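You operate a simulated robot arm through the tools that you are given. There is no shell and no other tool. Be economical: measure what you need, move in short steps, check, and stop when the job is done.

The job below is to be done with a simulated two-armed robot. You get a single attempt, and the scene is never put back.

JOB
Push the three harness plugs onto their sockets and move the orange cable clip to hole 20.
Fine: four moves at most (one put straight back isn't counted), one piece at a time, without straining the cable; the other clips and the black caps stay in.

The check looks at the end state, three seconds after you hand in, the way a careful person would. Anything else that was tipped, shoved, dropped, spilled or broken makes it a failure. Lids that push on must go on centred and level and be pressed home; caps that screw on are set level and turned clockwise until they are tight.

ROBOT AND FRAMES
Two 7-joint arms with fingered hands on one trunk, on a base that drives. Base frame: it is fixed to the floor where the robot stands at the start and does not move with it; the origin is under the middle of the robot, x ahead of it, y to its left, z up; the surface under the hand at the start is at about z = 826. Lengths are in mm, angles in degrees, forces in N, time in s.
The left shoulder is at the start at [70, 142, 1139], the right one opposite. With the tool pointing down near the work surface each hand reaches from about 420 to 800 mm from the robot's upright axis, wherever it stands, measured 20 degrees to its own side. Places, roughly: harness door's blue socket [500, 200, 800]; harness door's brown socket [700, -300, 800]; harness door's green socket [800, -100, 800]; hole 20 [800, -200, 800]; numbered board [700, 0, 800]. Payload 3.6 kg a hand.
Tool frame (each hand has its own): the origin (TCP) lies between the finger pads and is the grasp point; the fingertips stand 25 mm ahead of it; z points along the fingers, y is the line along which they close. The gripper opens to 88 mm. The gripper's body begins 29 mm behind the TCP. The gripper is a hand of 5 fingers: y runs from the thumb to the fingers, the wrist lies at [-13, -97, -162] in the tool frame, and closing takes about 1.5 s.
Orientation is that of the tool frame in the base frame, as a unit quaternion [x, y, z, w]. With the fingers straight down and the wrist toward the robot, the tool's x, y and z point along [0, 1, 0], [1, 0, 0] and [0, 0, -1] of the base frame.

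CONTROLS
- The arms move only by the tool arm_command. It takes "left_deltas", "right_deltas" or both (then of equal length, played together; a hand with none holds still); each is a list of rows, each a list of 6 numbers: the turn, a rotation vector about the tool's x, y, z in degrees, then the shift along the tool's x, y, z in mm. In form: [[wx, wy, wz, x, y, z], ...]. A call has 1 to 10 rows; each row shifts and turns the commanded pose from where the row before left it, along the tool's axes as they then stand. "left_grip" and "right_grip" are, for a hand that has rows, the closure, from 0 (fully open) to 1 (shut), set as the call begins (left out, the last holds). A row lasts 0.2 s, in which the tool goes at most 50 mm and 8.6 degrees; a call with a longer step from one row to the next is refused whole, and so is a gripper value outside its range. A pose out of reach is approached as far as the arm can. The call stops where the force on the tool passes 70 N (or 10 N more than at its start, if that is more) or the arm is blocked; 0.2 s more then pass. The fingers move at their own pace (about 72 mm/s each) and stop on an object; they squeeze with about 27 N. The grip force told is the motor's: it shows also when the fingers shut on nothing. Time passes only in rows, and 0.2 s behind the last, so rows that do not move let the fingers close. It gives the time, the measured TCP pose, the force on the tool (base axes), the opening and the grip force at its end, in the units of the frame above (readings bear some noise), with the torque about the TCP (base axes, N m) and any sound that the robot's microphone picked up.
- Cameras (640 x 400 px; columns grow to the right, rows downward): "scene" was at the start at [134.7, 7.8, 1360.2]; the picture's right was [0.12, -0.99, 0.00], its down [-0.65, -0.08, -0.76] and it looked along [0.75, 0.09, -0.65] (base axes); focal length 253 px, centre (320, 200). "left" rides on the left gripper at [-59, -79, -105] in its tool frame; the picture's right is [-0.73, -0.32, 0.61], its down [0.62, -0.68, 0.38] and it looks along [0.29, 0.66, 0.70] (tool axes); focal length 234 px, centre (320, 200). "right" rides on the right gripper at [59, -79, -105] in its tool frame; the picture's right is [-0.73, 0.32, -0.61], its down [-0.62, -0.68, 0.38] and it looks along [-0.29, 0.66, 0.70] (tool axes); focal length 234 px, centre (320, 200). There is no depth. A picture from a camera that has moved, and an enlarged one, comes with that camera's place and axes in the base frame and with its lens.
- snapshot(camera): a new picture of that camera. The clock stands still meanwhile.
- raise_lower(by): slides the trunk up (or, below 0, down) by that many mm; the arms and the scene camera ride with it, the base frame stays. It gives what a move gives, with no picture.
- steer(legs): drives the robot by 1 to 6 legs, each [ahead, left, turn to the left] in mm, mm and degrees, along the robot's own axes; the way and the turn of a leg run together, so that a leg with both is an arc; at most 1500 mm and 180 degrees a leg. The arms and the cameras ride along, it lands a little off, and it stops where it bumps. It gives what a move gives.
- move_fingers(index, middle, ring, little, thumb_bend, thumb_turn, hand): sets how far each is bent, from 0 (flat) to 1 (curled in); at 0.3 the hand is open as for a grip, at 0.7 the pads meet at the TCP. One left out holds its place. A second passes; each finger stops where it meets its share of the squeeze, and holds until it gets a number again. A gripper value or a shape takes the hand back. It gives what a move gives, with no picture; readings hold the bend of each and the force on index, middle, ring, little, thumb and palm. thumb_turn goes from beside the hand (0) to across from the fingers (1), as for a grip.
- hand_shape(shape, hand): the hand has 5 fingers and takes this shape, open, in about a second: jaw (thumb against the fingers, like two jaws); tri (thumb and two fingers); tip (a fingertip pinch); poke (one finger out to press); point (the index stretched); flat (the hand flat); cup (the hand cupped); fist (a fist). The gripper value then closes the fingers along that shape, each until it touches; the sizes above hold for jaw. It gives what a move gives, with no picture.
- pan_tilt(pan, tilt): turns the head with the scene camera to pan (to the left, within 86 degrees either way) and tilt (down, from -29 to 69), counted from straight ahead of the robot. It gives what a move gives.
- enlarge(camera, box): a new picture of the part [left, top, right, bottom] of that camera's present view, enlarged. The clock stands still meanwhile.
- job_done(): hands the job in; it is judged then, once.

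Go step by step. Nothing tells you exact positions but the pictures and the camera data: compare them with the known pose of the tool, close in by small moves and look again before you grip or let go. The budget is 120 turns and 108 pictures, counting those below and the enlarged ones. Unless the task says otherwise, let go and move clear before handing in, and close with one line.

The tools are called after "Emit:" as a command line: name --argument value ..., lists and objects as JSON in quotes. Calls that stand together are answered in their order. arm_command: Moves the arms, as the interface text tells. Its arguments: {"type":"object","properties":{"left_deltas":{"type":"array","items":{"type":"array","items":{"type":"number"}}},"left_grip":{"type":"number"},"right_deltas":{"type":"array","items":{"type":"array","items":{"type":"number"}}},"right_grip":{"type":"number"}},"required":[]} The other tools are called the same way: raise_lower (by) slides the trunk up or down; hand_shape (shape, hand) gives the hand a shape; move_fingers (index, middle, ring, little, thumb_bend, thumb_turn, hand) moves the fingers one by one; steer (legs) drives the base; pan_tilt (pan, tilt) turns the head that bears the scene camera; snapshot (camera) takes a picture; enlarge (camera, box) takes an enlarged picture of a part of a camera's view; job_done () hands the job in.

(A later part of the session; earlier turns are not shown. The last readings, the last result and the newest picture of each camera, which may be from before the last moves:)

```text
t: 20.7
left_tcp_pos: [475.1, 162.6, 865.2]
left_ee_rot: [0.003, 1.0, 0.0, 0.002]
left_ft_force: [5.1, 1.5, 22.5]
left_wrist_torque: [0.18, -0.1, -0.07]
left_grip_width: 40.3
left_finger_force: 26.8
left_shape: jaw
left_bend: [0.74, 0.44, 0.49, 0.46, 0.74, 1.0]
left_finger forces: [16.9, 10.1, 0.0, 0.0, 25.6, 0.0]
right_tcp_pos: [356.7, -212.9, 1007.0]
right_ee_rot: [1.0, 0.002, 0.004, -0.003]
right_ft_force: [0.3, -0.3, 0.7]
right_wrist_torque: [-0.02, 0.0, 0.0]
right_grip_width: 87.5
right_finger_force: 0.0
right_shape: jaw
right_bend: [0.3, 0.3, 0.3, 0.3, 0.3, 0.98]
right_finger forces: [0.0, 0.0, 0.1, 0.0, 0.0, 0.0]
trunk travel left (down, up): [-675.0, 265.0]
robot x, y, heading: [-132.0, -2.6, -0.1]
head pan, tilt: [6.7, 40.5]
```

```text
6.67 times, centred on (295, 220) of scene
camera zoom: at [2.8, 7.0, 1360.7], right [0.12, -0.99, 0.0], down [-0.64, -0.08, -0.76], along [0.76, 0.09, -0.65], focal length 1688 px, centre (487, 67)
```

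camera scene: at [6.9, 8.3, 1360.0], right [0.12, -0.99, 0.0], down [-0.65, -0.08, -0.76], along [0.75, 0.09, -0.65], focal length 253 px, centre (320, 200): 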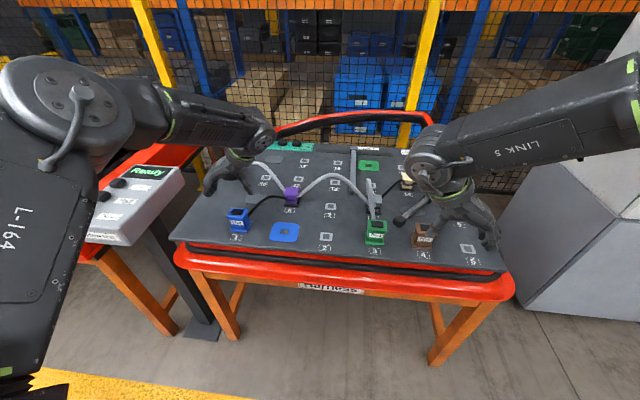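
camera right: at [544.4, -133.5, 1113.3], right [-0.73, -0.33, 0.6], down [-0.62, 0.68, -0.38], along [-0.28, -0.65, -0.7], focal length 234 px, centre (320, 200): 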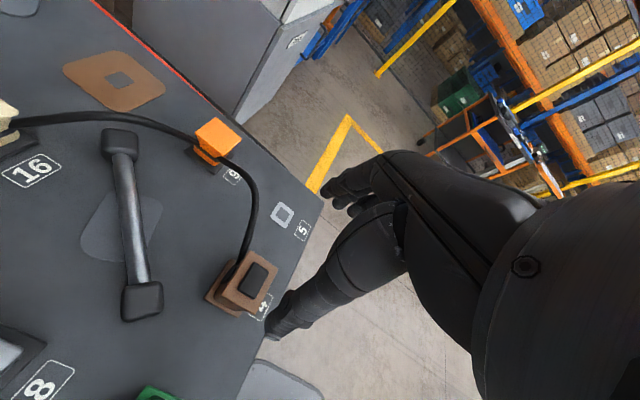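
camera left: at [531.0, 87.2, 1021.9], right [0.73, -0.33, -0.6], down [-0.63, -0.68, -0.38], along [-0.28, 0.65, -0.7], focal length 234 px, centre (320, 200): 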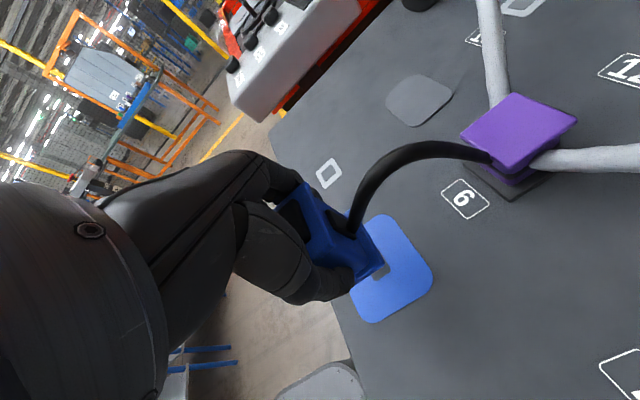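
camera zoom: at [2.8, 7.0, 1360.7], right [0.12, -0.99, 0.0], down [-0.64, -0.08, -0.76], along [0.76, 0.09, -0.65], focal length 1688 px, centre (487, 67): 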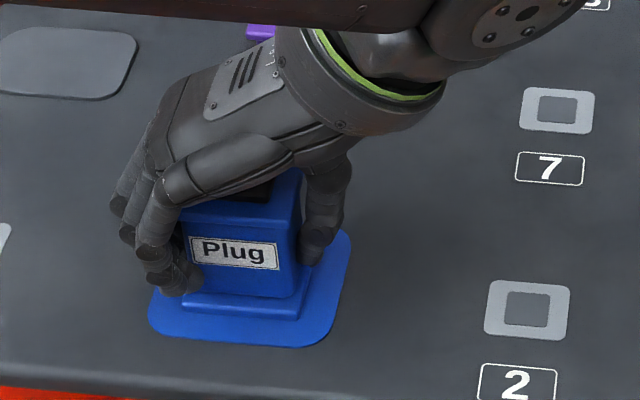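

22 N reached with the base flat on the pad. I'll relieve the press, open, rise and inspect.

Emit:
arm_command --left_deltas '[[0, 0, 0, 0, 0, -2], [0, 0, 0, 0, 0, 0], [0, 0, 0, 0, 0, 0], [0, 0, 0, 0, 0, 0], [0, 0, 0, 0, 0, 0], [0, 0, 0, 0, 0, 0], [0, 0, 0, 0, 0, 0], [0, 0, 0, 0, 0, 0]]' --left_grip 0

Emit:
arm_command --left_deltas '[[0, 0, 0, 0, 0, -15], [0, 0, 0, 0, 0, -20], [0, 0, 0, 0, 0, -20], [0, 0, 0, 0, 0, -20], [0, 0, 0, 0, 5, 0], [0, 0, 0, 0, 0, 0]]'

Emit:
enlarge --camera "scene" --box '[255, 190, 335, 250]'

Emit:
enlarge --camera "left" --box '[260, 150, 460, 350]'

```text
t: 22.5
left_tcp_pos: [476.9, 164.7, 866.1]
left_ee_rot: [0.002, 1.0, 0.001, 0.001]
left_ft_force: [-0.3, -0.3, 0.8]
left_wrist_torque: [-0.01, 0.01, 0.01]
left_grip_width: 87.4
left_finger_force: 0.0
left_shape: jaw
left_bend: [0.3, 0.3, 0.3, 0.3, 0.3, 0.98]
left_finger forces: [0.1, 0.1, 0.0, 0.1, 0.1, 0.0]
right_tcp_pos: [357.5, -212.4, 1006.8]
right_ee_rot: [1.0, 0.002, 0.003, -0.003]
right_ft_force: [-0.1, -0.1, 0.0]
right_wrist_torque: [-0.01, 0.01, 0.0]
right_grip_width: 87.7
right_finger_force: 0.0
right_shape: jaw
right_bend: [0.3, 0.3, 0.3, 0.3, 0.3, 0.98]
right_finger forces: [0.0, 0.1, 0.0, 0.0, 0.1, 0.0]
trunk travel left (down, up): [-675.0, 265.0]
robot x, y, heading: [-130.5, -2.0, -0.1]
head pan, tilt: [6.7, 40.5]
```

```text
t: 23.9
left_tcp_pos: [467.1, 171.4, 925.6]
left_ee_rot: [0.004, 1.0, -0.004, 0.003]
left_ft_force: [-0.3, 0.0, -0.6]
left_wrist_torque: [0.02, -0.03, 0.0]
left_grip_width: 87.5
left_finger_force: 0.0
left_shape: jaw
left_bend: [0.3, 0.3, 0.3, 0.3, 0.3, 0.98]
left_finger forces: [0.0, 0.1, 0.0, 0.0, 0.0, 0.0]
left hand out of reach, approached as far as the arm can: row 3, 4
right_tcp_pos: [357.5, -211.4, 1005.7]
right_ee_rot: [1.0, 0.003, 0.003, -0.004]
right_ft_force: [0.3, -1.0, -0.4]
right_wrist_torque: [0.03, -0.03, 0.04]
right_grip_width: 87.5
right_finger_force: 0.0
right_shape: jaw
right_bend: [0.3, 0.3, 0.3, 0.3, 0.3, 0.98]
right_finger forces: [0.0, 0.1, 0.0, 0.0, 0.1, 0.1]
trunk travel left (down, up): [-675.0, 265.0]
robot x, y, heading: [-128.7, 0.2, 0.0]
head pan, tilt: [6.7, 40.5]
```

```text
6.67 times, centred on (295, 220) of scene
camera zoom: at [5.4, 7.8, 1360.2], right [0.12, -0.99, 0.0], down [-0.65, -0.08, -0.76], along [0.75, 0.09, -0.65], focal length 1688 px, centre (487, 67)
```

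zoom: 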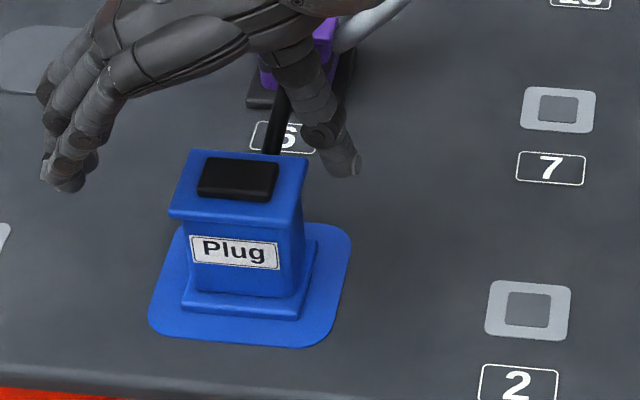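

```text
2.00 times, centred on (360, 250) of left
camera zoom: at [524.2, 93.3, 1031.0], right [0.73, -0.33, -0.6], down [-0.63, -0.68, -0.38], along [-0.28, 0.66, -0.7], focal length 468 px, centre (240, 100)
```

zoom: 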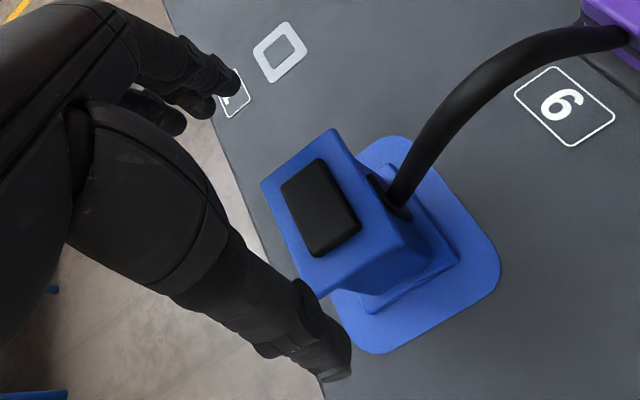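

The plug stands level and centred on the pad. To be sure it's home, I'll press its top with the palm, fingers open around it.

Emit:
arm_command --left_deltas '[[0, 0, 0, 0, -5, 0], [0, 0, 0, 0, 0, 20], [0, 0, 0, 0, 0, 20], [0, 0, 0, 0, 0, 20], [0, 0, 0, 0, 0, 13], [0, 0, 0, 0, 0, 0], [0, 0, 0, 0, 0, 0]]'

Emit:
arm_command --left_deltas '[[0, 0, 0, 0, 0, 2], [0, 0, 0, 0, 0, 2], [0, 0, 0, 0, 0, 2], [0, 0, 0, 0, 0, 0]]'

Emit:
enlarge --camera "scene" --box '[255, 190, 335, 250]'

```text
t: 25.5
left_tcp_pos: [467.5, 166.0, 852.2]
left_ee_rot: [0.002, 1.0, -0.001, 0.0]
left_ft_force: [-0.1, -0.3, 2.1]
left_wrist_torque: [-0.02, 0.02, -0.03]
left_grip_width: 87.9
left_finger_force: 0.0
left_shape: jaw
left_bend: [0.3, 0.3, 0.3, 0.3, 0.3, 0.98]
left_finger forces: [1.0, 0.1, 0.1, 0.0, 1.0, 0.0]
right_tcp_pos: [358.1, -212.0, 1006.2]
right_ee_rot: [1.0, 0.002, 0.003, -0.004]
right_ft_force: [-0.2, 0.2, 0.5]
right_wrist_torque: [-0.02, -0.02, 0.01]
right_grip_width: 87.8
right_finger_force: 0.2
right_shape: jaw
right_bend: [0.3, 0.3, 0.3, 0.3, 0.3, 0.98]
right_finger forces: [0.0, 0.0, 0.0, 0.1, 0.0, 0.0]
trunk travel left (down, up): [-675.0, 265.0]
robot x, y, heading: [-129.7, 2.6, 0.2]
head pan, tilt: [6.7, 40.5]
```

```text
t: 26.5
left_tcp_pos: [464.8, 162.7, 850.2]
left_ee_rot: [0.002, 1.0, 0.001, 0.003]
left_ft_force: [4.9, -0.8, 25.4]
left_wrist_torque: [0.84, 0.14, -0.01]
left_grip_width: 86.7
left_finger_force: 0.0
left_shape: jaw
left_bend: [0.29, 0.3, 0.3, 0.3, 0.3, 0.97]
left_finger forces: [5.6, 17.4, 0.0, 0.0, 3.0, 0.1]
right_tcp_pos: [354.0, -214.2, 1007.5]
right_ee_rot: [1.0, 0.002, 0.004, -0.004]
right_ft_force: [-0.6, 0.4, -0.2]
right_wrist_torque: [-0.03, -0.02, 0.01]
right_grip_width: 87.8
right_finger_force: 0.1
right_shape: jaw
right_bend: [0.3, 0.3, 0.3, 0.3, 0.3, 0.98]
right_finger forces: [0.1, 0.0, 0.1, 0.0, 0.0, 0.0]
trunk travel left (down, up): [-675.0, 265.0]
robot x, y, heading: [-123.6, 1.6, -0.0]
head pan, tilt: [6.7, 40.5]
```

```text
6.67 times, centred on (295, 220) of scene
camera zoom: at [2.1, 6.1, 1360.8], right [0.12, -0.99, 0.0], down [-0.64, -0.08, -0.76], along [0.76, 0.09, -0.65], focal length 1688 px, centre (487, 67)
```

zoom: 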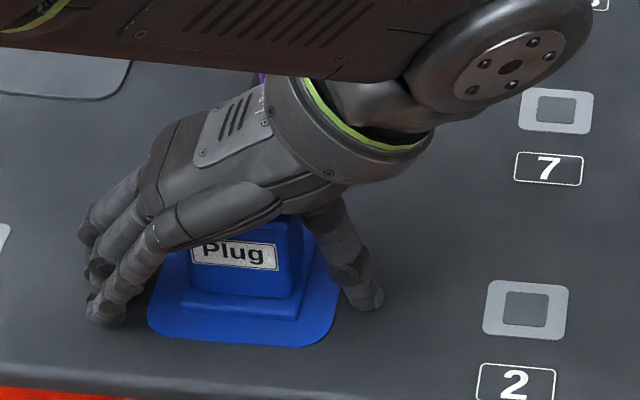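

Fingertips reach the board before the palm touches, so I'll lift off with the trunk (which also eases reach) and use a fist on top.

Emit:
raise_lower --by 120

Emit:
hand_shape --hand "left" --shape "fist"

Emit:
snapshot --camera "left"

Emit:
snapshot --camera "scene"

```text
t: 28.0
left_tcp_pos: [466.7, 165.6, 966.0]
left_ee_rot: [0.002, 1.0, 0.0, 0.0]
left_ft_force: [-0.7, 0.6, 0.1]
left_wrist_torque: [-0.02, 0.0, 0.0]
left_grip_width: 88.2
left_finger_force: 0.0
left_shape: jaw
left_bend: [0.3, 0.3, 0.3, 0.3, 0.3, 0.97]
left_finger forces: [0.0, 0.0, 0.0, 0.1, 0.1, 0.1]
right_tcp_pos: [358.5, -211.9, 1125.6]
right_ee_rot: [1.0, 0.001, 0.002, -0.003]
right_ft_force: [-0.5, -0.2, -0.1]
right_wrist_torque: [-0.02, -0.01, -0.01]
right_grip_width: 87.7
right_finger_force: 0.0
right_shape: jaw
right_bend: [0.3, 0.3, 0.3, 0.3, 0.3, 0.98]
right_finger forces: [0.0, 0.0, 0.0, 0.0, 0.0, 0.1]
trunk travel left (down, up): [-795.0, 145.0]
robot x, y, heading: [-131.0, 0.1, -0.4]
head pan, tilt: [6.7, 40.5]
```

```text
t: 28.9
left_tcp_pos: [467.4, 167.0, 965.8]
left_ee_rot: [0.002, 1.0, 0.0, 0.0]
left_ft_force: [0.0, -0.7, -0.4]
left_wrist_torque: [-0.04, -0.01, 0.0]
left_grip_width: 0.0
left_finger_force: 0.2
left_shape: fist
left_bend: [1.0, 1.0, 1.0, 1.0, 0.86, 0.85]
left_finger forces: [0.1, 0.0, 0.0, 0.0, 0.1, 0.0]
right_tcp_pos: [357.0, -211.7, 1126.7]
right_ee_rot: [1.0, 0.002, 0.003, -0.004]
right_ft_force: [0.2, -1.4, -0.5]
right_wrist_torque: [-0.03, 0.02, -0.02]
right_grip_width: 87.5
right_finger_force: 0.0
right_shape: jaw
right_bend: [0.3, 0.3, 0.3, 0.3, 0.3, 0.98]
right_finger forces: [0.0, 0.0, 0.0, 0.0, 0.0, 0.1]
trunk travel left (down, up): [-795.0, 145.0]
robot x, y, heading: [-127.8, 2.6, -0.2]
head pan, tilt: [6.7, 40.5]
```

```text
72 pictures are left
camera left: at [525.4, 88.3, 1071.4], right [0.72, -0.33, -0.61], down [-0.63, -0.68, -0.38], along [-0.29, 0.66, -0.7], focal length 234 px, centre (320, 200)
```

left: 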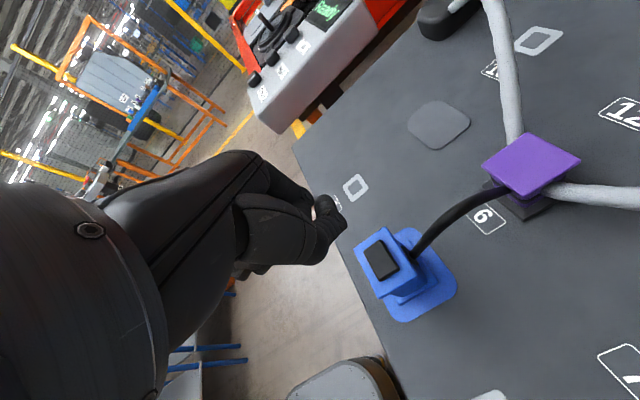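

```text
71 pictures are left
camera scene: at [5.6, 7.8, 1480.2], right [0.12, -0.99, 0.0], down [-0.65, -0.08, -0.76], along [0.75, 0.09, -0.65], focal length 253 px, centre (320, 200)
```

scene: 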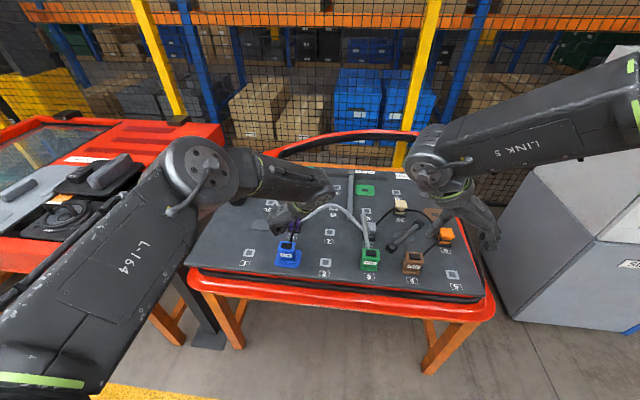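

The fist is formed above the plug. I move over its centre and press down in small steps.

Emit:
arm_command --left_deltas '[[0, 0, 0, -10.5, -2, 8], [0, 0, 0, 0, 0, 8], [0, 0, 0, 0, 0, 8], [0, 0, 0, 0, 0, 8], [0, 0, 0, 0, 0, 6], [0, 0, 0, 0, 0, 0], [0, 0, 0, 0, 0, 0]]'

Emit:
snapshot --camera "left"

Emit:
enlarge --camera "scene" --box '[240, 190, 340, 280]'

```text
t: 30.5
left_tcp_pos: [478.7, 164.7, 928.6]
left_ee_rot: [0.002, 1.0, 0.0, -0.001]
left_ft_force: [-0.6, 0.4, 0.6]
left_wrist_torque: [0.0, -0.01, 0.03]
left_grip_width: 0.0
left_finger_force: 0.1
left_shape: fist
left_bend: [1.0, 1.0, 1.0, 1.0, 0.86, 0.85]
left_finger forces: [0.1, 0.0, 0.0, 0.1, 0.0, 0.0]
right_tcp_pos: [358.5, -212.3, 1125.4]
right_ee_rot: [1.0, 0.002, 0.002, -0.003]
right_ft_force: [-0.3, 0.9, 0.3]
right_wrist_torque: [-0.05, -0.04, 0.04]
right_grip_width: 87.5
right_finger_force: 0.2
right_shape: jaw
right_bend: [0.3, 0.3, 0.3, 0.3, 0.3, 0.98]
right_finger forces: [0.0, 0.0, 0.0, 0.1, 0.0, 0.0]
trunk travel left (down, up): [-795.0, 145.0]
robot x, y, heading: [-129.1, 1.5, 0.3]
head pan, tilt: [6.7, 40.5]
```

```text
70 pictures are left
camera left: at [536.3, 85.7, 1033.1], right [0.72, -0.33, -0.61], down [-0.63, -0.68, -0.38], along [-0.29, 0.66, -0.7], focal length 234 px, centre (320, 200)
```

left: 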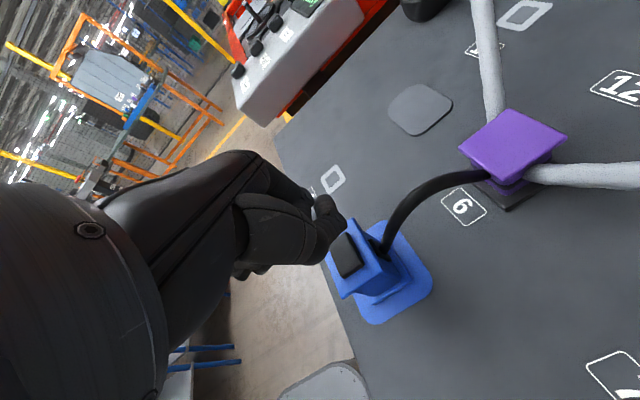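

```text
4.44 times, centred on (290, 235) of scene
camera zoom: at [5.8, 7.8, 1480.1], right [0.12, -0.99, 0.0], down [-0.65, -0.08, -0.76], along [0.75, 0.09, -0.65], focal length 1125 px, centre (453, 44)
```

zoom: 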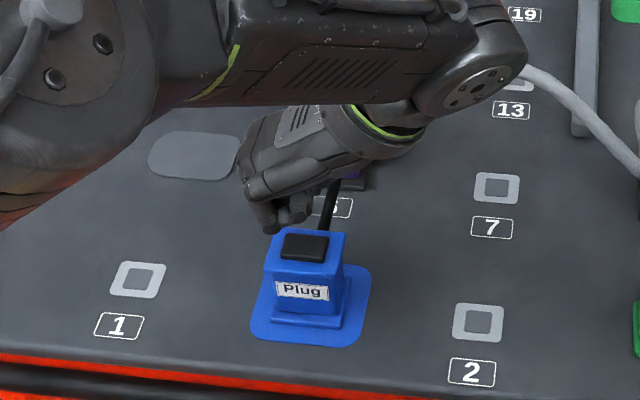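

The fist's underside lies ~12 mm to the +y of the TCP, so I shift −12 y and descend until contact.

Emit:
arm_command --left_deltas '[[0, 0, 0, 0, -12, 0], [0, 0, 0, 0, 0, 5], [0, 0, 0, 0, 0, 5], [0, 0, 0, 0, 0, 5], [0, 0, 0, 0, 0, 4], [0, 0, 0, 0, 0, 3], [0, 0, 0, 0, 0, 0]]'

Emit:
enlarge --camera "scene" --box '[240, 190, 340, 280]'

```text
t: 32.1
left_tcp_pos: [478.9, 151.2, 905.2]
left_ee_rot: [0.002, 1.0, 0.0, 0.0]
left_ft_force: [-0.2, -0.3, 0.8]
left_wrist_torque: [-0.02, 0.0, -0.03]
left_grip_width: 0.2
left_finger_force: 0.0
left_shape: fist
left_bend: [1.0, 1.0, 1.0, 1.0, 0.86, 0.85]
left_finger forces: [0.0, 0.1, 0.0, 0.0, 0.1, 0.0]
right_tcp_pos: [357.6, -212.0, 1125.9]
right_ee_rot: [1.0, 0.002, 0.003, -0.004]
right_ft_force: [0.3, -0.3, -0.3]
right_wrist_torque: [0.03, 0.06, 0.01]
right_grip_width: 87.8
right_finger_force: 0.1
right_shape: jaw
right_bend: [0.3, 0.3, 0.3, 0.3, 0.3, 0.98]
right_finger forces: [0.0, 0.0, 0.1, 0.0, 0.0, 0.0]
trunk travel left (down, up): [-795.0, 145.0]
robot x, y, heading: [-130.4, -0.7, 0.1]
head pan, tilt: [6.7, 40.5]
```

```text
4.44 times, centred on (290, 235) of scene
camera zoom: at [5.7, 7.7, 1480.2], right [0.12, -0.99, 0.0], down [-0.65, -0.08, -0.76], along [0.75, 0.09, -0.65], focal length 1125 px, centre (453, 44)
```

zoom: 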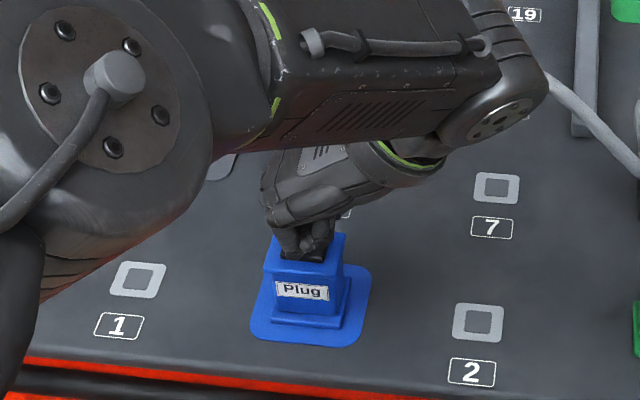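

Nearly over the cap; continuing down in small steps to press.

Emit:
arm_command --left_deltas '[[0, 0, 0, 0, 0, 3], [0, 0, 0, 0, 0, 3], [0, 0, 0, 0, 0, 3], [0, 0, 0, 0, 0, 2], [0, 0, 0, 0, 0, 2], [0, 0, 0, 0, 0, 0]]'

```text
t: 33.5
left_tcp_pos: [477.9, 153.2, 893.4]
left_ee_rot: [0.002, 1.0, -0.001, -0.001]
left_ft_force: [-0.2, 0.0, 0.1]
left_wrist_torque: [-0.03, 0.02, 0.02]
left_grip_width: 0.0
left_finger_force: 0.0
left_shape: fist
left_bend: [1.0, 1.0, 1.0, 1.0, 0.86, 0.85]
left_finger forces: [0.1, 0.0, 0.0, 0.0, 0.0, 0.0]
right_tcp_pos: [357.3, -212.4, 1126.0]
right_ee_rot: [1.0, 0.002, 0.003, -0.003]
right_ft_force: [-0.8, 0.6, 0.7]
right_wrist_torque: [0.0, 0.03, -0.01]
right_grip_width: 87.6
right_finger_force: 0.0
right_shape: jaw
right_bend: [0.3, 0.3, 0.3, 0.3, 0.3, 0.98]
right_finger forces: [0.1, 0.1, 0.0, 0.0, 0.0, 0.0]
trunk travel left (down, up): [-795.0, 145.0]
robot x, y, heading: [-127.0, 1.8, 0.0]
head pan, tilt: [6.7, 40.5]
```

Emit:
arm_command --left_deltas '[[0, 0, 0, 0, 0, 3], [0, 0, 0, 0, 0, 3], [0, 0, 0, 0, 0, 3], [0, 0, 0, 0, 0, 2], [0, 0, 0, 0, 0, 0]]'

Emit:
enlarge --camera "left" --box '[200, 130, 440, 350]'

```text
t: 34.7
left_tcp_pos: [476.8, 151.6, 885.1]
left_ee_rot: [0.003, 1.0, 0.0, 0.002]
left_ft_force: [2.2, -5.4, 18.2]
left_wrist_torque: [0.09, -0.33, -0.12]
left_grip_width: 0.0
left_finger_force: 0.0
left_shape: fist
left_bend: [1.0, 1.0, 1.0, 1.0, 0.91, 0.83]
left_finger forces: [0.0, 0.3, 0.0, 0.0, 20.3, 0.0]
right_tcp_pos: [356.6, -213.7, 1127.6]
right_ee_rot: [1.0, 0.001, 0.004, -0.004]
right_ft_force: [0.6, -0.9, 0.2]
right_wrist_torque: [0.01, 0.01, 0.01]
right_grip_width: 87.6
right_finger_force: 0.1
right_shape: jaw
right_bend: [0.3, 0.3, 0.3, 0.3, 0.3, 0.98]
right_finger forces: [0.0, 0.0, 0.1, 0.0, 0.0, 0.1]
trunk travel left (down, up): [-795.0, 145.0]
robot x, y, heading: [-132.2, 1.5, -0.0]
head pan, tilt: [6.7, 40.5]
```

```text
1.82 times, centred on (320, 240) of left
camera zoom: at [534.1, 72.2, 990.2], right [0.73, -0.33, -0.6], down [-0.62, -0.68, -0.39], along [-0.28, 0.66, -0.7], focal length 426 px, centre (320, 127)
```

zoom: 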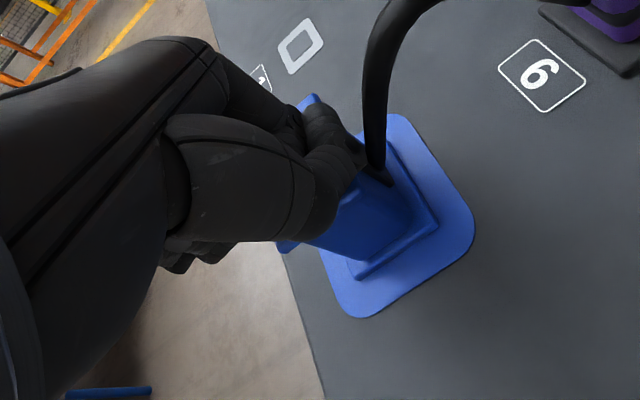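

Contact on the plug top at 18 N; pressing further.

Emit:
arm_command --left_deltas '[[0, 0, 0, 0, 0, 2], [0, 0, 0, 0, 0, 2], [0, 0, 0, 0, 0, 2], [0, 0, 0, 0, 0, 0]]'

```text
t: 35.7
left_tcp_pos: [474.6, 149.7, 884.2]
left_ee_rot: [0.001, 1.0, 0.001, 0.006]
left_ft_force: [7.0, -7.3, 57.0]
left_wrist_torque: [0.46, -0.39, -0.32]
left_grip_width: 80.5
left_finger_force: 0.0
left_shape: fist
left_bend: [1.0, 1.0, 1.0, 1.0, 0.95, 0.82]
left_finger forces: [0.0, 22.4, 0.0, 0.0, 34.7, 0.0]
right_tcp_pos: [351.3, -215.8, 1129.4]
right_ee_rot: [1.0, 0.001, 0.006, -0.004]
right_ft_force: [-0.3, 0.0, 0.9]
right_wrist_torque: [-0.02, -0.01, -0.02]
right_grip_width: 87.8
right_finger_force: 0.0
right_shape: jaw
right_bend: [0.3, 0.3, 0.3, 0.3, 0.3, 0.98]
right_finger forces: [0.1, 0.0, 0.1, 0.0, 0.0, 0.0]
trunk travel left (down, up): [-795.0, 145.0]
robot x, y, heading: [-129.5, -0.3, 0.1]
head pan, tilt: [6.7, 40.5]
```

57 N with no further travel, so it's home. I lift off straight up and check.

Emit:
arm_command --left_deltas '[[0, 0, 0, 0, 0, -10], [0, 0, 0, 0, 0, -20], [0, 0, 0, 0, 0, -25], [0, 0, 0, 0, 0, -25], [0, 0, 0, 0, 40, 0], [0, 0, 0, 0, 40, 0], [0, 0, 0, 0, 40, 0], [0, 0, 0, 0, 0, 0]]'

Emit:
snapshot --camera "scene"

Emit:
enlarge --camera "scene" --box '[240, 220, 340, 290]'

```text
t: 37.5
left_tcp_pos: [478.6, 271.6, 956.5]
left_ee_rot: [0.001, 1.0, 0.0, 0.0]
left_ft_force: [-0.3, -0.4, 0.4]
left_wrist_torque: [-0.02, 0.01, -0.02]
left_grip_width: 0.0
left_finger_force: 0.1
left_shape: fist
left_bend: [1.0, 1.0, 1.0, 1.0, 0.86, 0.85]
left_finger forces: [0.0, 0.0, 0.1, 0.0, 0.0, 0.0]
right_tcp_pos: [358.4, -212.8, 1125.4]
right_ee_rot: [1.0, 0.002, 0.003, -0.004]
right_ft_force: [0.6, -0.1, -0.3]
right_wrist_torque: [-0.01, 0.05, 0.0]
right_grip_width: 87.9
right_finger_force: 0.1
right_shape: jaw
right_bend: [0.3, 0.3, 0.3, 0.3, 0.3, 0.98]
right_finger forces: [0.0, 0.0, 0.1, 0.0, 0.0, 0.0]
trunk travel left (down, up): [-795.0, 145.0]
robot x, y, heading: [-130.2, -1.3, 0.2]
head pan, tilt: [6.7, 40.5]
```

```text
66 pictures are left
camera scene: at [5.8, 7.4, 1480.2], right [0.12, -0.99, 0.0], down [-0.65, -0.08, -0.76], along [0.75, 0.09, -0.65], focal length 253 px, centre (320, 200)
```

scene: 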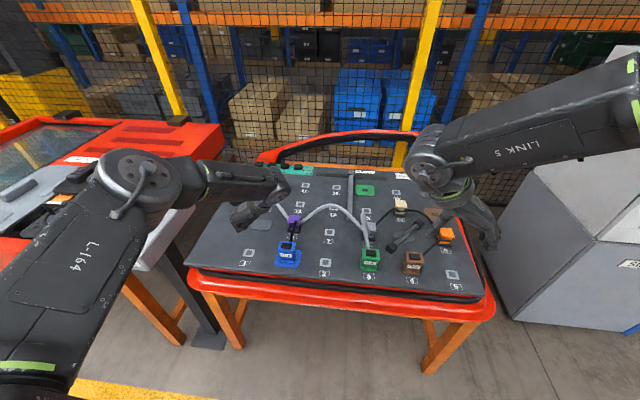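

```text
5.71 times, centred on (290, 255) of scene
camera zoom: at [5.8, 7.4, 1480.2], right [0.12, -0.99, 0.0], down [-0.65, -0.08, -0.76], along [0.75, 0.09, -0.65], focal length 1447 px, centre (491, -114)
```

zoom: 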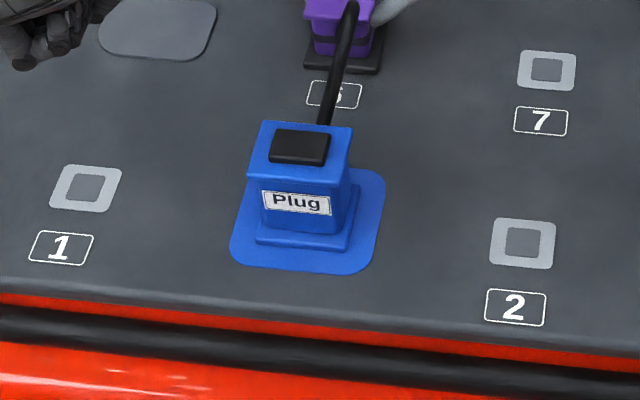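

Blue is seated, level and centred. Next comes brown; first I check how much room the base has ahead by looking down.

Emit:
pan_tilt --pan 0 --tilt 69

Emit:
snapshot --camera "scene"

Emit:
snapshot --camera "right"

```text
t: 38.4
left_tcp_pos: [477.9, 271.7, 956.3]
left_ee_rot: [0.002, 1.0, 0.001, 0.0]
left_ft_force: [0.1, -0.3, -0.5]
left_wrist_torque: [-0.02, -0.02, -0.01]
left_grip_width: 0.0
left_finger_force: 0.1
left_shape: fist
left_bend: [1.0, 1.0, 1.0, 1.0, 0.86, 0.85]
left_finger forces: [0.1, 0.1, 0.1, 0.0, 0.1, 0.0]
right_tcp_pos: [358.2, -212.2, 1127.1]
right_ee_rot: [1.0, 0.002, 0.002, -0.002]
right_ft_force: [-0.7, 0.7, 0.7]
right_wrist_torque: [0.01, 0.0, 0.02]
right_grip_width: 87.6
right_finger_force: 0.0
right_shape: jaw
right_bend: [0.3, 0.3, 0.3, 0.3, 0.3, 0.98]
right_finger forces: [0.0, 0.0, 0.0, 0.0, 0.0, 0.0]
trunk travel left (down, up): [-795.0, 145.0]
robot x, y, heading: [-123.8, -1.8, -0.0]
head pan, tilt: [0.0, 68.8]
```

```text
64 pictures are left
camera scene: at [-22.4, -1.8, 1444.9], right [0.0, -1.0, 0.0], down [-0.93, 0.0, -0.36], along [0.36, 0.0, -0.93], focal length 253 px, centre (320, 200)
```

scene: 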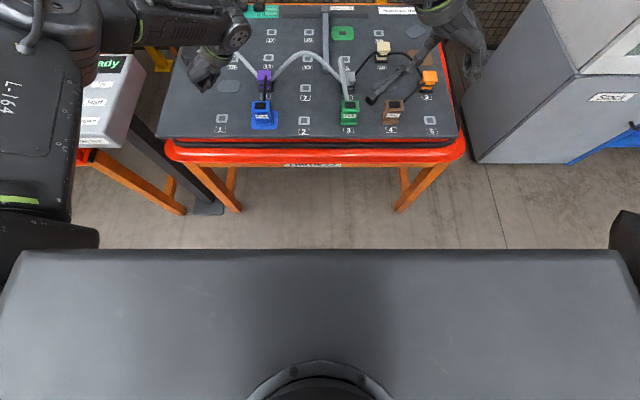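

```text
63 pictures are left
camera right: at [415.0, -133.6, 1232.7], right [-0.73, -0.33, 0.6], down [-0.62, 0.68, -0.38], along [-0.28, -0.65, -0.7], focal length 234 px, centre (320, 200)
```

right: 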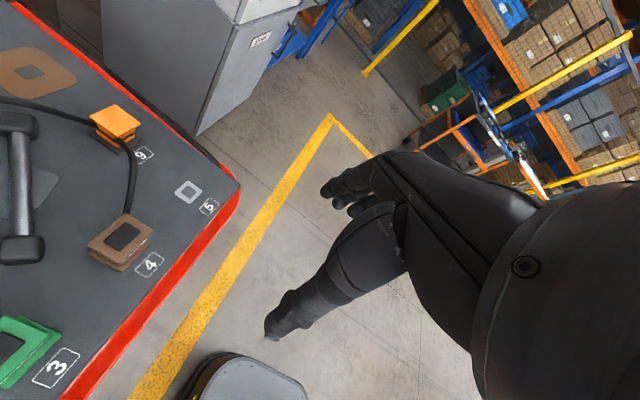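

There's room: base front at about robot+180, table edge at x≈386. I drive 100 mm ahead with both hands high.

Emit:
steer --legs '[[100, 0, 0]]'

Emit:
arm_command --left_deltas '[[0, 0, 0, 20, 10, -10], [0, 0, 0, 20, 10, -10], [0, 0, 0, 20, 10, -10], [0, 0, 0, 20, 10, -10], [0, 0, 0, 20, 10, -10]]' --right_deltas '[[0, 0, 0, 5, 0, 20], [0, 0, 0, 5, 0, 20], [0, 0, 0, 5, 0, 20], [0, 0, 0, 5, 0, 20], [0, 0, 0, 5, 0, 20]]'

Emit:
raise_lower --by -50

Emit:
snapshot --camera "right"

Emit:
pan_tilt --pan -20 --tilt 45

Emit:
snapshot --camera "scene"

```text
t: 39.6
left_tcp_pos: [576.1, 272.0, 957.7]
left_ee_rot: [0.001, 1.0, -0.001, 0.001]
left_ft_force: [0.7, 0.6, 1.2]
left_wrist_torque: [0.0, 0.04, -0.01]
left_grip_width: 0.0
left_finger_force: 0.0
left_shape: fist
left_bend: [1.0, 1.0, 1.0, 1.0, 0.86, 0.85]
left_finger forces: [0.1, 0.1, 0.0, 0.1, 0.1, 0.0]
right_tcp_pos: [455.8, -212.9, 1125.6]
right_ee_rot: [1.0, 0.001, 0.004, -0.003]
right_ft_force: [0.7, 1.0, -0.7]
right_wrist_torque: [0.01, -0.02, 0.0]
right_grip_width: 87.6
right_finger_force: 0.0
right_shape: jaw
right_bend: [0.3, 0.3, 0.3, 0.3, 0.3, 0.98]
right_finger forces: [0.0, 0.1, 0.0, 0.0, 0.0, 0.0]
trunk travel left (down, up): [-795.0, 145.0]
robot x, y, heading: [-31.3, -1.1, -0.2]
head pan, tilt: [0.0, 68.8]
```

```text
t: 40.8
left_tcp_pos: [476.8, 321.6, 1005.4]
left_ee_rot: [0.002, 1.0, 0.001, -0.001]
left_ft_force: [-0.9, 0.1, -0.5]
left_wrist_torque: [0.02, 0.02, 0.0]
left_grip_width: 0.0
left_finger_force: 0.0
left_shape: fist
left_bend: [1.0, 1.0, 1.0, 1.0, 0.86, 0.85]
left_finger forces: [0.0, 0.0, 0.0, 0.0, 0.0, 0.0]
right_tcp_pos: [483.5, -210.9, 1025.5]
right_ee_rot: [1.0, 0.002, 0.002, -0.003]
right_ft_force: [0.0, 0.4, 0.2]
right_wrist_torque: [-0.03, 0.0, 0.01]
right_grip_width: 87.7
right_finger_force: 0.0
right_shape: jaw
right_bend: [0.3, 0.3, 0.3, 0.3, 0.3, 0.98]
right_finger forces: [0.0, 0.0, 0.0, 0.1, 0.0, 0.1]
trunk travel left (down, up): [-795.0, 145.0]
robot x, y, heading: [-30.4, -0.7, 0.1]
head pan, tilt: [0.0, 68.8]
```

```text
t: 41.7
left_tcp_pos: [478.3, 321.1, 956.0]
left_ee_rot: [0.003, 1.0, -0.001, 0.0]
left_ft_force: [-0.3, 0.4, 0.4]
left_wrist_torque: [-0.01, 0.05, 0.01]
left_grip_width: 0.1
left_finger_force: 0.2
left_shape: fist
left_bend: [1.0, 1.0, 1.0, 1.0, 0.86, 0.85]
left_finger forces: [0.0, 0.0, 0.0, 0.0, 0.0, 0.0]
right_tcp_pos: [483.4, -209.9, 975.5]
right_ee_rot: [1.0, 0.002, 0.003, -0.003]
right_ft_force: [0.2, -0.3, 1.1]
right_wrist_torque: [0.03, 0.0, 0.02]
right_grip_width: 87.8
right_finger_force: 0.2
right_shape: jaw
right_bend: [0.3, 0.3, 0.3, 0.3, 0.3, 0.98]
right_finger forces: [0.0, 0.0, 0.0, 0.1, 0.0, 0.1]
trunk travel left (down, up): [-745.0, 195.0]
robot x, y, heading: [-29.5, 3.4, -0.1]
head pan, tilt: [0.0, 68.8]
```

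```text
62 pictures are left
camera right: at [540.0, -133.1, 1082.4], right [-0.73, -0.33, 0.6], down [-0.62, 0.68, -0.38], along [-0.28, -0.65, -0.7], focal length 234 px, centre (320, 200)
```

right: 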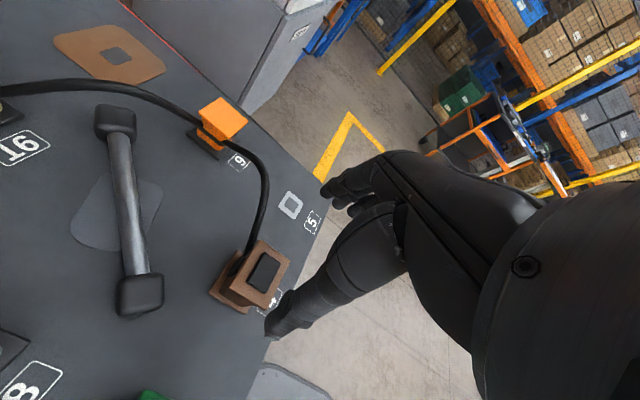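

```text
t: 42.6
left_tcp_pos: [478.0, 320.6, 957.3]
left_ee_rot: [0.002, 1.0, 0.0, 0.0]
left_ft_force: [-0.1, 1.1, 0.9]
left_wrist_torque: [-0.01, 0.02, -0.02]
left_grip_width: 0.0
left_finger_force: 0.1
left_shape: fist
left_bend: [1.0, 1.0, 1.0, 1.0, 0.86, 0.85]
left_finger forces: [0.0, 0.1, 0.0, 0.0, 0.1, 0.0]
right_tcp_pos: [483.5, -211.4, 974.8]
right_ee_rot: [1.0, 0.001, 0.003, -0.003]
right_ft_force: [-0.4, -0.3, -0.1]
right_wrist_torque: [0.02, -0.02, -0.01]
right_grip_width: 87.7
right_finger_force: 0.0
right_shape: jaw
right_bend: [0.3, 0.3, 0.3, 0.3, 0.3, 0.98]
right_finger forces: [0.1, 0.1, 0.0, 0.0, 0.0, 0.0]
trunk travel left (down, up): [-745.0, 195.0]
robot x, y, heading: [-31.4, -1.5, 0.0]
head pan, tilt: [-20.0, 45.0]
```

```text
61 pictures are left
camera scene: at [97.8, -29.7, 1423.6], right [-0.34, -0.94, 0.0], down [-0.67, 0.24, -0.71], along [0.66, -0.24, -0.71], focal length 253 px, centre (320, 200)
```

scene: 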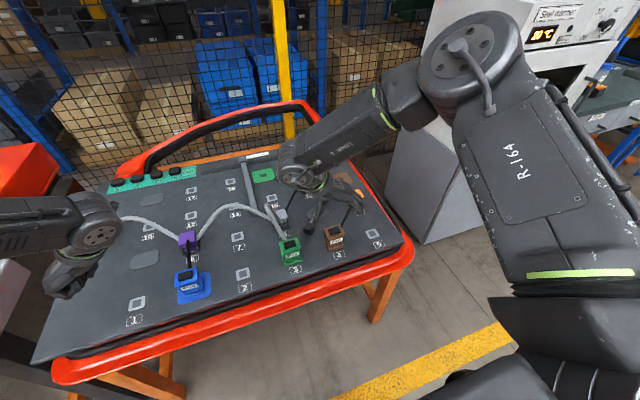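

I zoom the scene on the brown plug to fix its position and yaw.

Emit:
enlarge --camera "scene" --box '[270, 180, 400, 280]'

Emit:
enlarge --camera "right" --box '[150, 70, 350, 330]'

```text
4.00 times, centred on (335, 230) of scene
camera zoom: at [97.8, -29.7, 1423.6], right [-0.34, -0.94, 0.0], down [-0.67, 0.24, -0.71], along [0.66, -0.24, -0.71], focal length 1013 px, centre (260, 80)
```

zoom: 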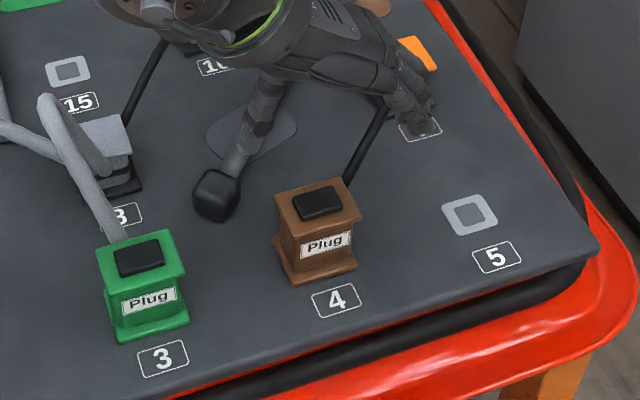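

```text
1.54 times, centred on (250, 200) of right
camera zoom: at [540.4, -133.0, 1082.1], right [-0.73, -0.33, 0.6], down [-0.62, 0.68, -0.38], along [-0.28, -0.65, -0.7], focal length 360 px, centre (428, 200)
```

zoom: 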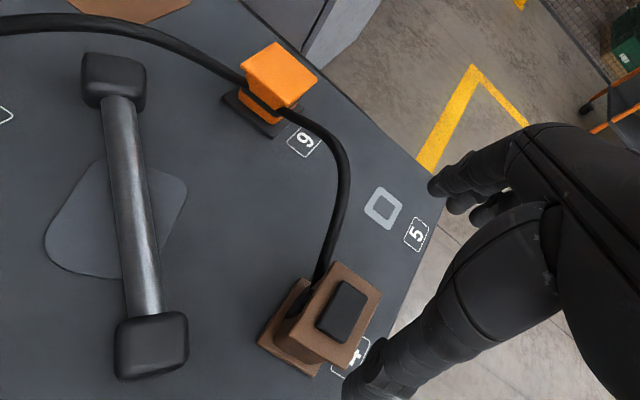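

Brown plug centre ≈ [481.5,−209], square. Descending around it with open fingers.

Emit:
arm_command --right_deltas '[[0, 0, 0, -2, -1.5, 18], [0, 0, 0, 0, 0, 18], [0, 0, 0, 0, 0, 18], [0, 0, 0, 0, 0, 18], [0, 0, 0, 0, 0, 18], [0, 0, 0, 0, 0, 16], [0, 0, 0, 0, 0, 0]]'

Emit:
enlarge --camera "scene" --box '[270, 180, 400, 280]'

Emit:
snapshot --camera "right"

```text
t: 44.2
left_tcp_pos: [479.1, 321.5, 956.8]
left_ee_rot: [0.002, 1.0, 0.0, 0.0]
left_ft_force: [0.0, 0.3, -0.5]
left_wrist_torque: [-0.04, 0.02, -0.02]
left_grip_width: 0.0
left_finger_force: 0.0
left_shape: fist
left_bend: [1.0, 1.0, 1.0, 1.0, 0.86, 0.85]
left_finger forces: [0.1, 0.0, 0.0, 0.1, 0.0, 0.0]
right_tcp_pos: [481.4, -209.0, 869.2]
right_ee_rot: [1.0, 0.002, 0.003, -0.003]
right_ft_force: [-0.6, 0.0, 0.3]
right_wrist_torque: [-0.01, -0.01, -0.01]
right_grip_width: 88.0
right_finger_force: 0.2
right_shape: jaw
right_bend: [0.3, 0.3, 0.3, 0.3, 0.3, 0.98]
right_finger forces: [0.1, 0.1, 0.1, 0.0, 0.0, 0.0]
trunk travel left (down, up): [-745.0, 195.0]
robot x, y, heading: [-24.8, 0.1, 0.1]
head pan, tilt: [-20.0, 45.0]
```

```text
4.00 times, centred on (335, 230) of scene
camera zoom: at [97.6, -29.8, 1423.7], right [-0.34, -0.94, 0.0], down [-0.66, 0.24, -0.71], along [0.66, -0.24, -0.71], focal length 1013 px, centre (260, 80)
```

zoom: 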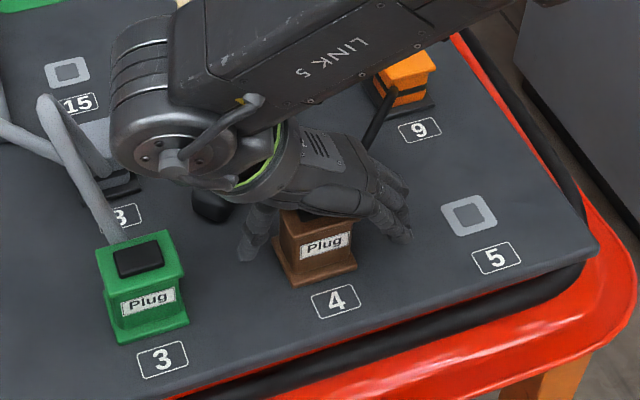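

```text
57 pictures are left
camera right: at [538.4, -130.5, 976.1], right [-0.73, -0.33, 0.6], down [-0.62, 0.68, -0.38], along [-0.28, -0.65, -0.7], focal length 234 px, centre (320, 200)
```

right: 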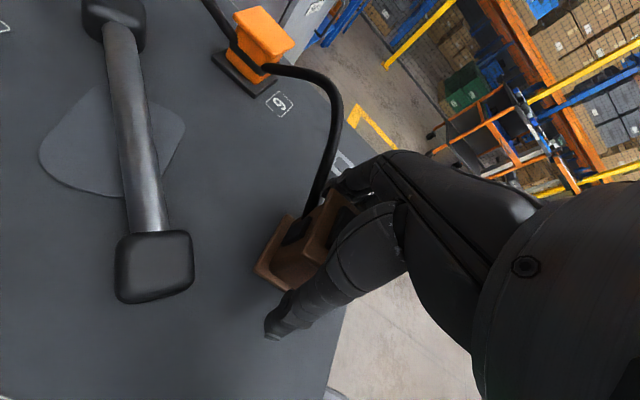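

The brown cable curves toward the finger side, so I check clearance to the index finger closely.

Emit:
enlarge --camera "right" --box '[240, 120, 420, 350]'

```text
1.74 times, centred on (330, 235) of right
camera zoom: at [538.4, -130.5, 976.1], right [-0.73, -0.33, 0.6], down [-0.62, 0.68, -0.38], along [-0.28, -0.65, -0.7], focal length 407 px, centre (303, 139)
```

zoom: 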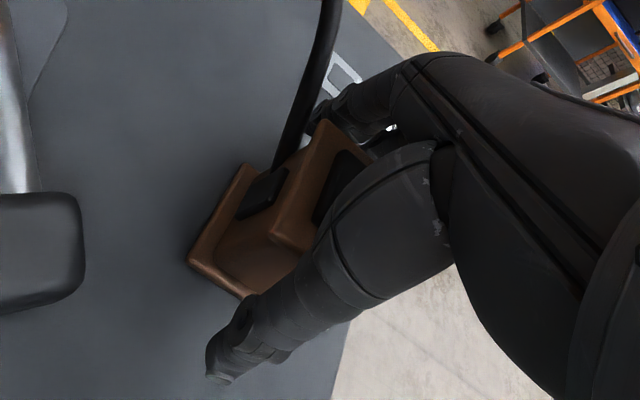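

The cable leaves behind the index finger's plane; I shift 6 mm back (−x) for margin and close.

Emit:
arm_command --right_deltas '[[0, 0, 0, -6, 0, 1], [0, 0, 0, 0, 0, 0]]'

Emit:
arm_command --right_deltas '[[0, 0, 0, 0, 0, 0], [0, 0, 0, 0, 0, 0], [0, 0, 0, 0, 0, 0], [0, 0, 0, 0, 0, 0], [0, 0, 0, 0, 0, 0], [0, 0, 0, 0, 0, 0], [0, 0, 0, 0, 0, 0], [0, 0, 0, 0, 0, 0]]' --right_grip 1

Emit:
enlarge --camera "right" --box '[240, 120, 420, 350]'

```text
t: 44.8
left_tcp_pos: [478.1, 320.9, 957.7]
left_ee_rot: [0.002, 1.0, 0.0, 0.0]
left_ft_force: [0.0, -0.2, 0.2]
left_wrist_torque: [0.01, 0.01, 0.01]
left_grip_width: 0.0
left_finger_force: 0.1
left_shape: fist
left_bend: [1.0, 1.0, 1.0, 1.0, 0.86, 0.85]
left_finger forces: [0.0, 0.0, 0.1, 0.1, 0.1, 0.1]
right_tcp_pos: [475.5, -208.5, 868.9]
right_ee_rot: [1.0, 0.002, 0.003, -0.003]
right_ft_force: [-0.1, 0.1, 0.6]
right_wrist_torque: [0.01, -0.01, -0.01]
right_grip_width: 87.6
right_finger_force: 0.0
right_shape: jaw
right_bend: [0.3, 0.3, 0.3, 0.3, 0.3, 0.98]
right_finger forces: [0.1, 0.0, 0.0, 0.0, 0.0, 0.0]
trunk travel left (down, up): [-745.0, 195.0]
robot x, y, heading: [-27.0, 0.9, -0.2]
head pan, tilt: [-20.0, 45.0]
```

```text
t: 46.6
left_tcp_pos: [479.7, 321.6, 956.3]
left_ee_rot: [0.001, 1.0, -0.001, 0.0]
left_ft_force: [-0.2, -0.5, 0.6]
left_wrist_torque: [0.02, -0.01, 0.03]
left_grip_width: 0.2
left_finger_force: 0.0
left_shape: fist
left_bend: [1.0, 1.0, 1.0, 1.0, 0.86, 0.85]
left_finger forces: [0.0, 0.0, 0.1, 0.0, 0.0, 0.1]
right_tcp_pos: [475.5, -208.3, 867.3]
right_ee_rot: [1.0, 0.002, 0.002, -0.003]
right_ft_force: [-1.1, 4.6, -1.1]
right_wrist_torque: [0.11, 0.0, 0.02]
right_grip_width: 38.3
right_finger_force: 26.5
right_shape: jaw
right_bend: [0.74, 0.48, 0.53, 0.5, 0.71, 1.0]
right_finger forces: [13.3, 7.6, 0.0, 0.1, 24.7, 0.0]
trunk travel left (down, up): [-745.0, 195.0]
robot x, y, heading: [-28.0, -2.2, -0.0]
head pan, tilt: [-20.0, 45.0]
```

```text
1.74 times, centred on (330, 235) of right
camera zoom: at [532.8, -130.3, 975.1], right [-0.73, -0.33, 0.6], down [-0.62, 0.68, -0.38], along [-0.28, -0.65, -0.7], focal length 407 px, centre (303, 139)
```

zoom: 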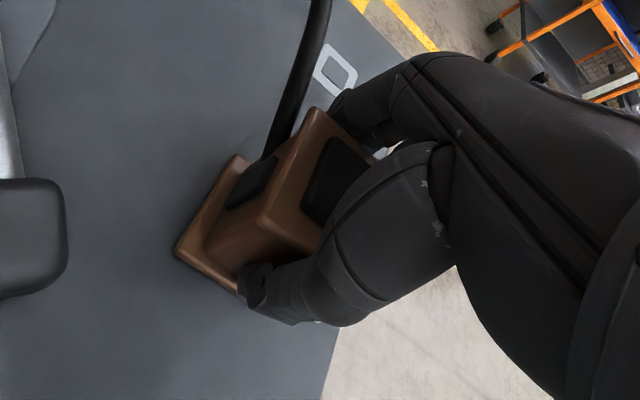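

Clean grip, cable free. Lift straight up 62 mm and look.

Emit:
arm_command --right_deltas '[[0, 0, 0, 0, 0, -6], [0, 0, 0, 0, 0, -8], [0, 0, 0, 0, 0, -12], [0, 0, 0, 0, 0, -12], [0, 0, 0, 0, 0, -12], [0, 0, 0, 0, 0, -12], [0, 0, 0, 0, 0, 0]]'

Emit:
snapshot --camera "scene"

Emit:
enlarge --camera "scene" --box '[270, 160, 400, 280]'

```text
t: 48.2
left_tcp_pos: [478.4, 321.7, 955.6]
left_ee_rot: [0.002, 1.0, 0.001, 0.0]
left_ft_force: [0.8, 0.0, 0.1]
left_wrist_torque: [0.0, -0.02, 0.01]
left_grip_width: 0.0
left_finger_force: 0.2
left_shape: fist
left_bend: [1.0, 1.0, 1.0, 1.0, 0.86, 0.85]
left_finger forces: [0.0, 0.0, 0.0, 0.0, 0.0, 0.1]
right_tcp_pos: [475.9, -209.6, 930.8]
right_ee_rot: [1.0, 0.001, 0.002, -0.004]
right_ft_force: [-0.6, 0.2, -1.1]
right_wrist_torque: [0.01, 0.01, -0.02]
right_grip_width: 37.9
right_finger_force: 26.9
right_shape: jaw
right_bend: [0.74, 0.48, 0.53, 0.5, 0.71, 1.0]
right_finger forces: [15.1, 8.7, 0.1, 0.1, 23.9, 0.0]
trunk travel left (down, up): [-745.0, 195.0]
robot x, y, heading: [-31.1, -0.3, -0.2]
head pan, tilt: [-20.0, 45.0]
```

```text
54 pictures are left
camera scene: at [97.9, -30.0, 1423.6], right [-0.34, -0.94, 0.0], down [-0.66, 0.24, -0.71], along [0.66, -0.24, -0.71], focal length 253 px, centre (320, 200)
```

scene: 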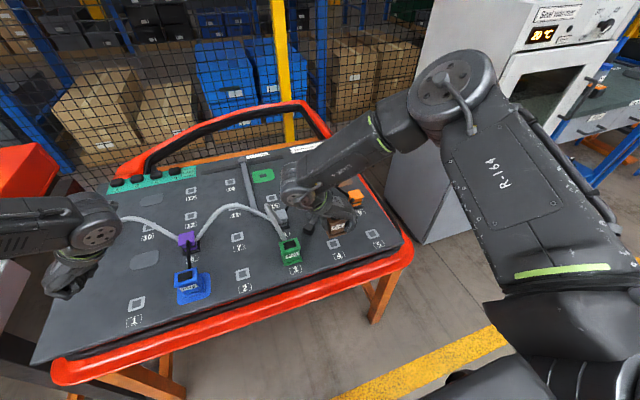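

```text
3.33 times, centred on (335, 220) of scene
camera zoom: at [97.9, -30.0, 1423.6], right [-0.34, -0.94, 0.0], down [-0.66, 0.24, -0.71], along [0.66, -0.24, -0.71], focal length 844 px, centre (270, 133)
```

zoom: 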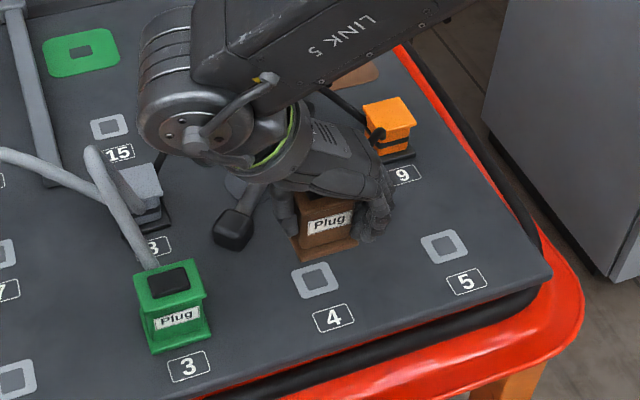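

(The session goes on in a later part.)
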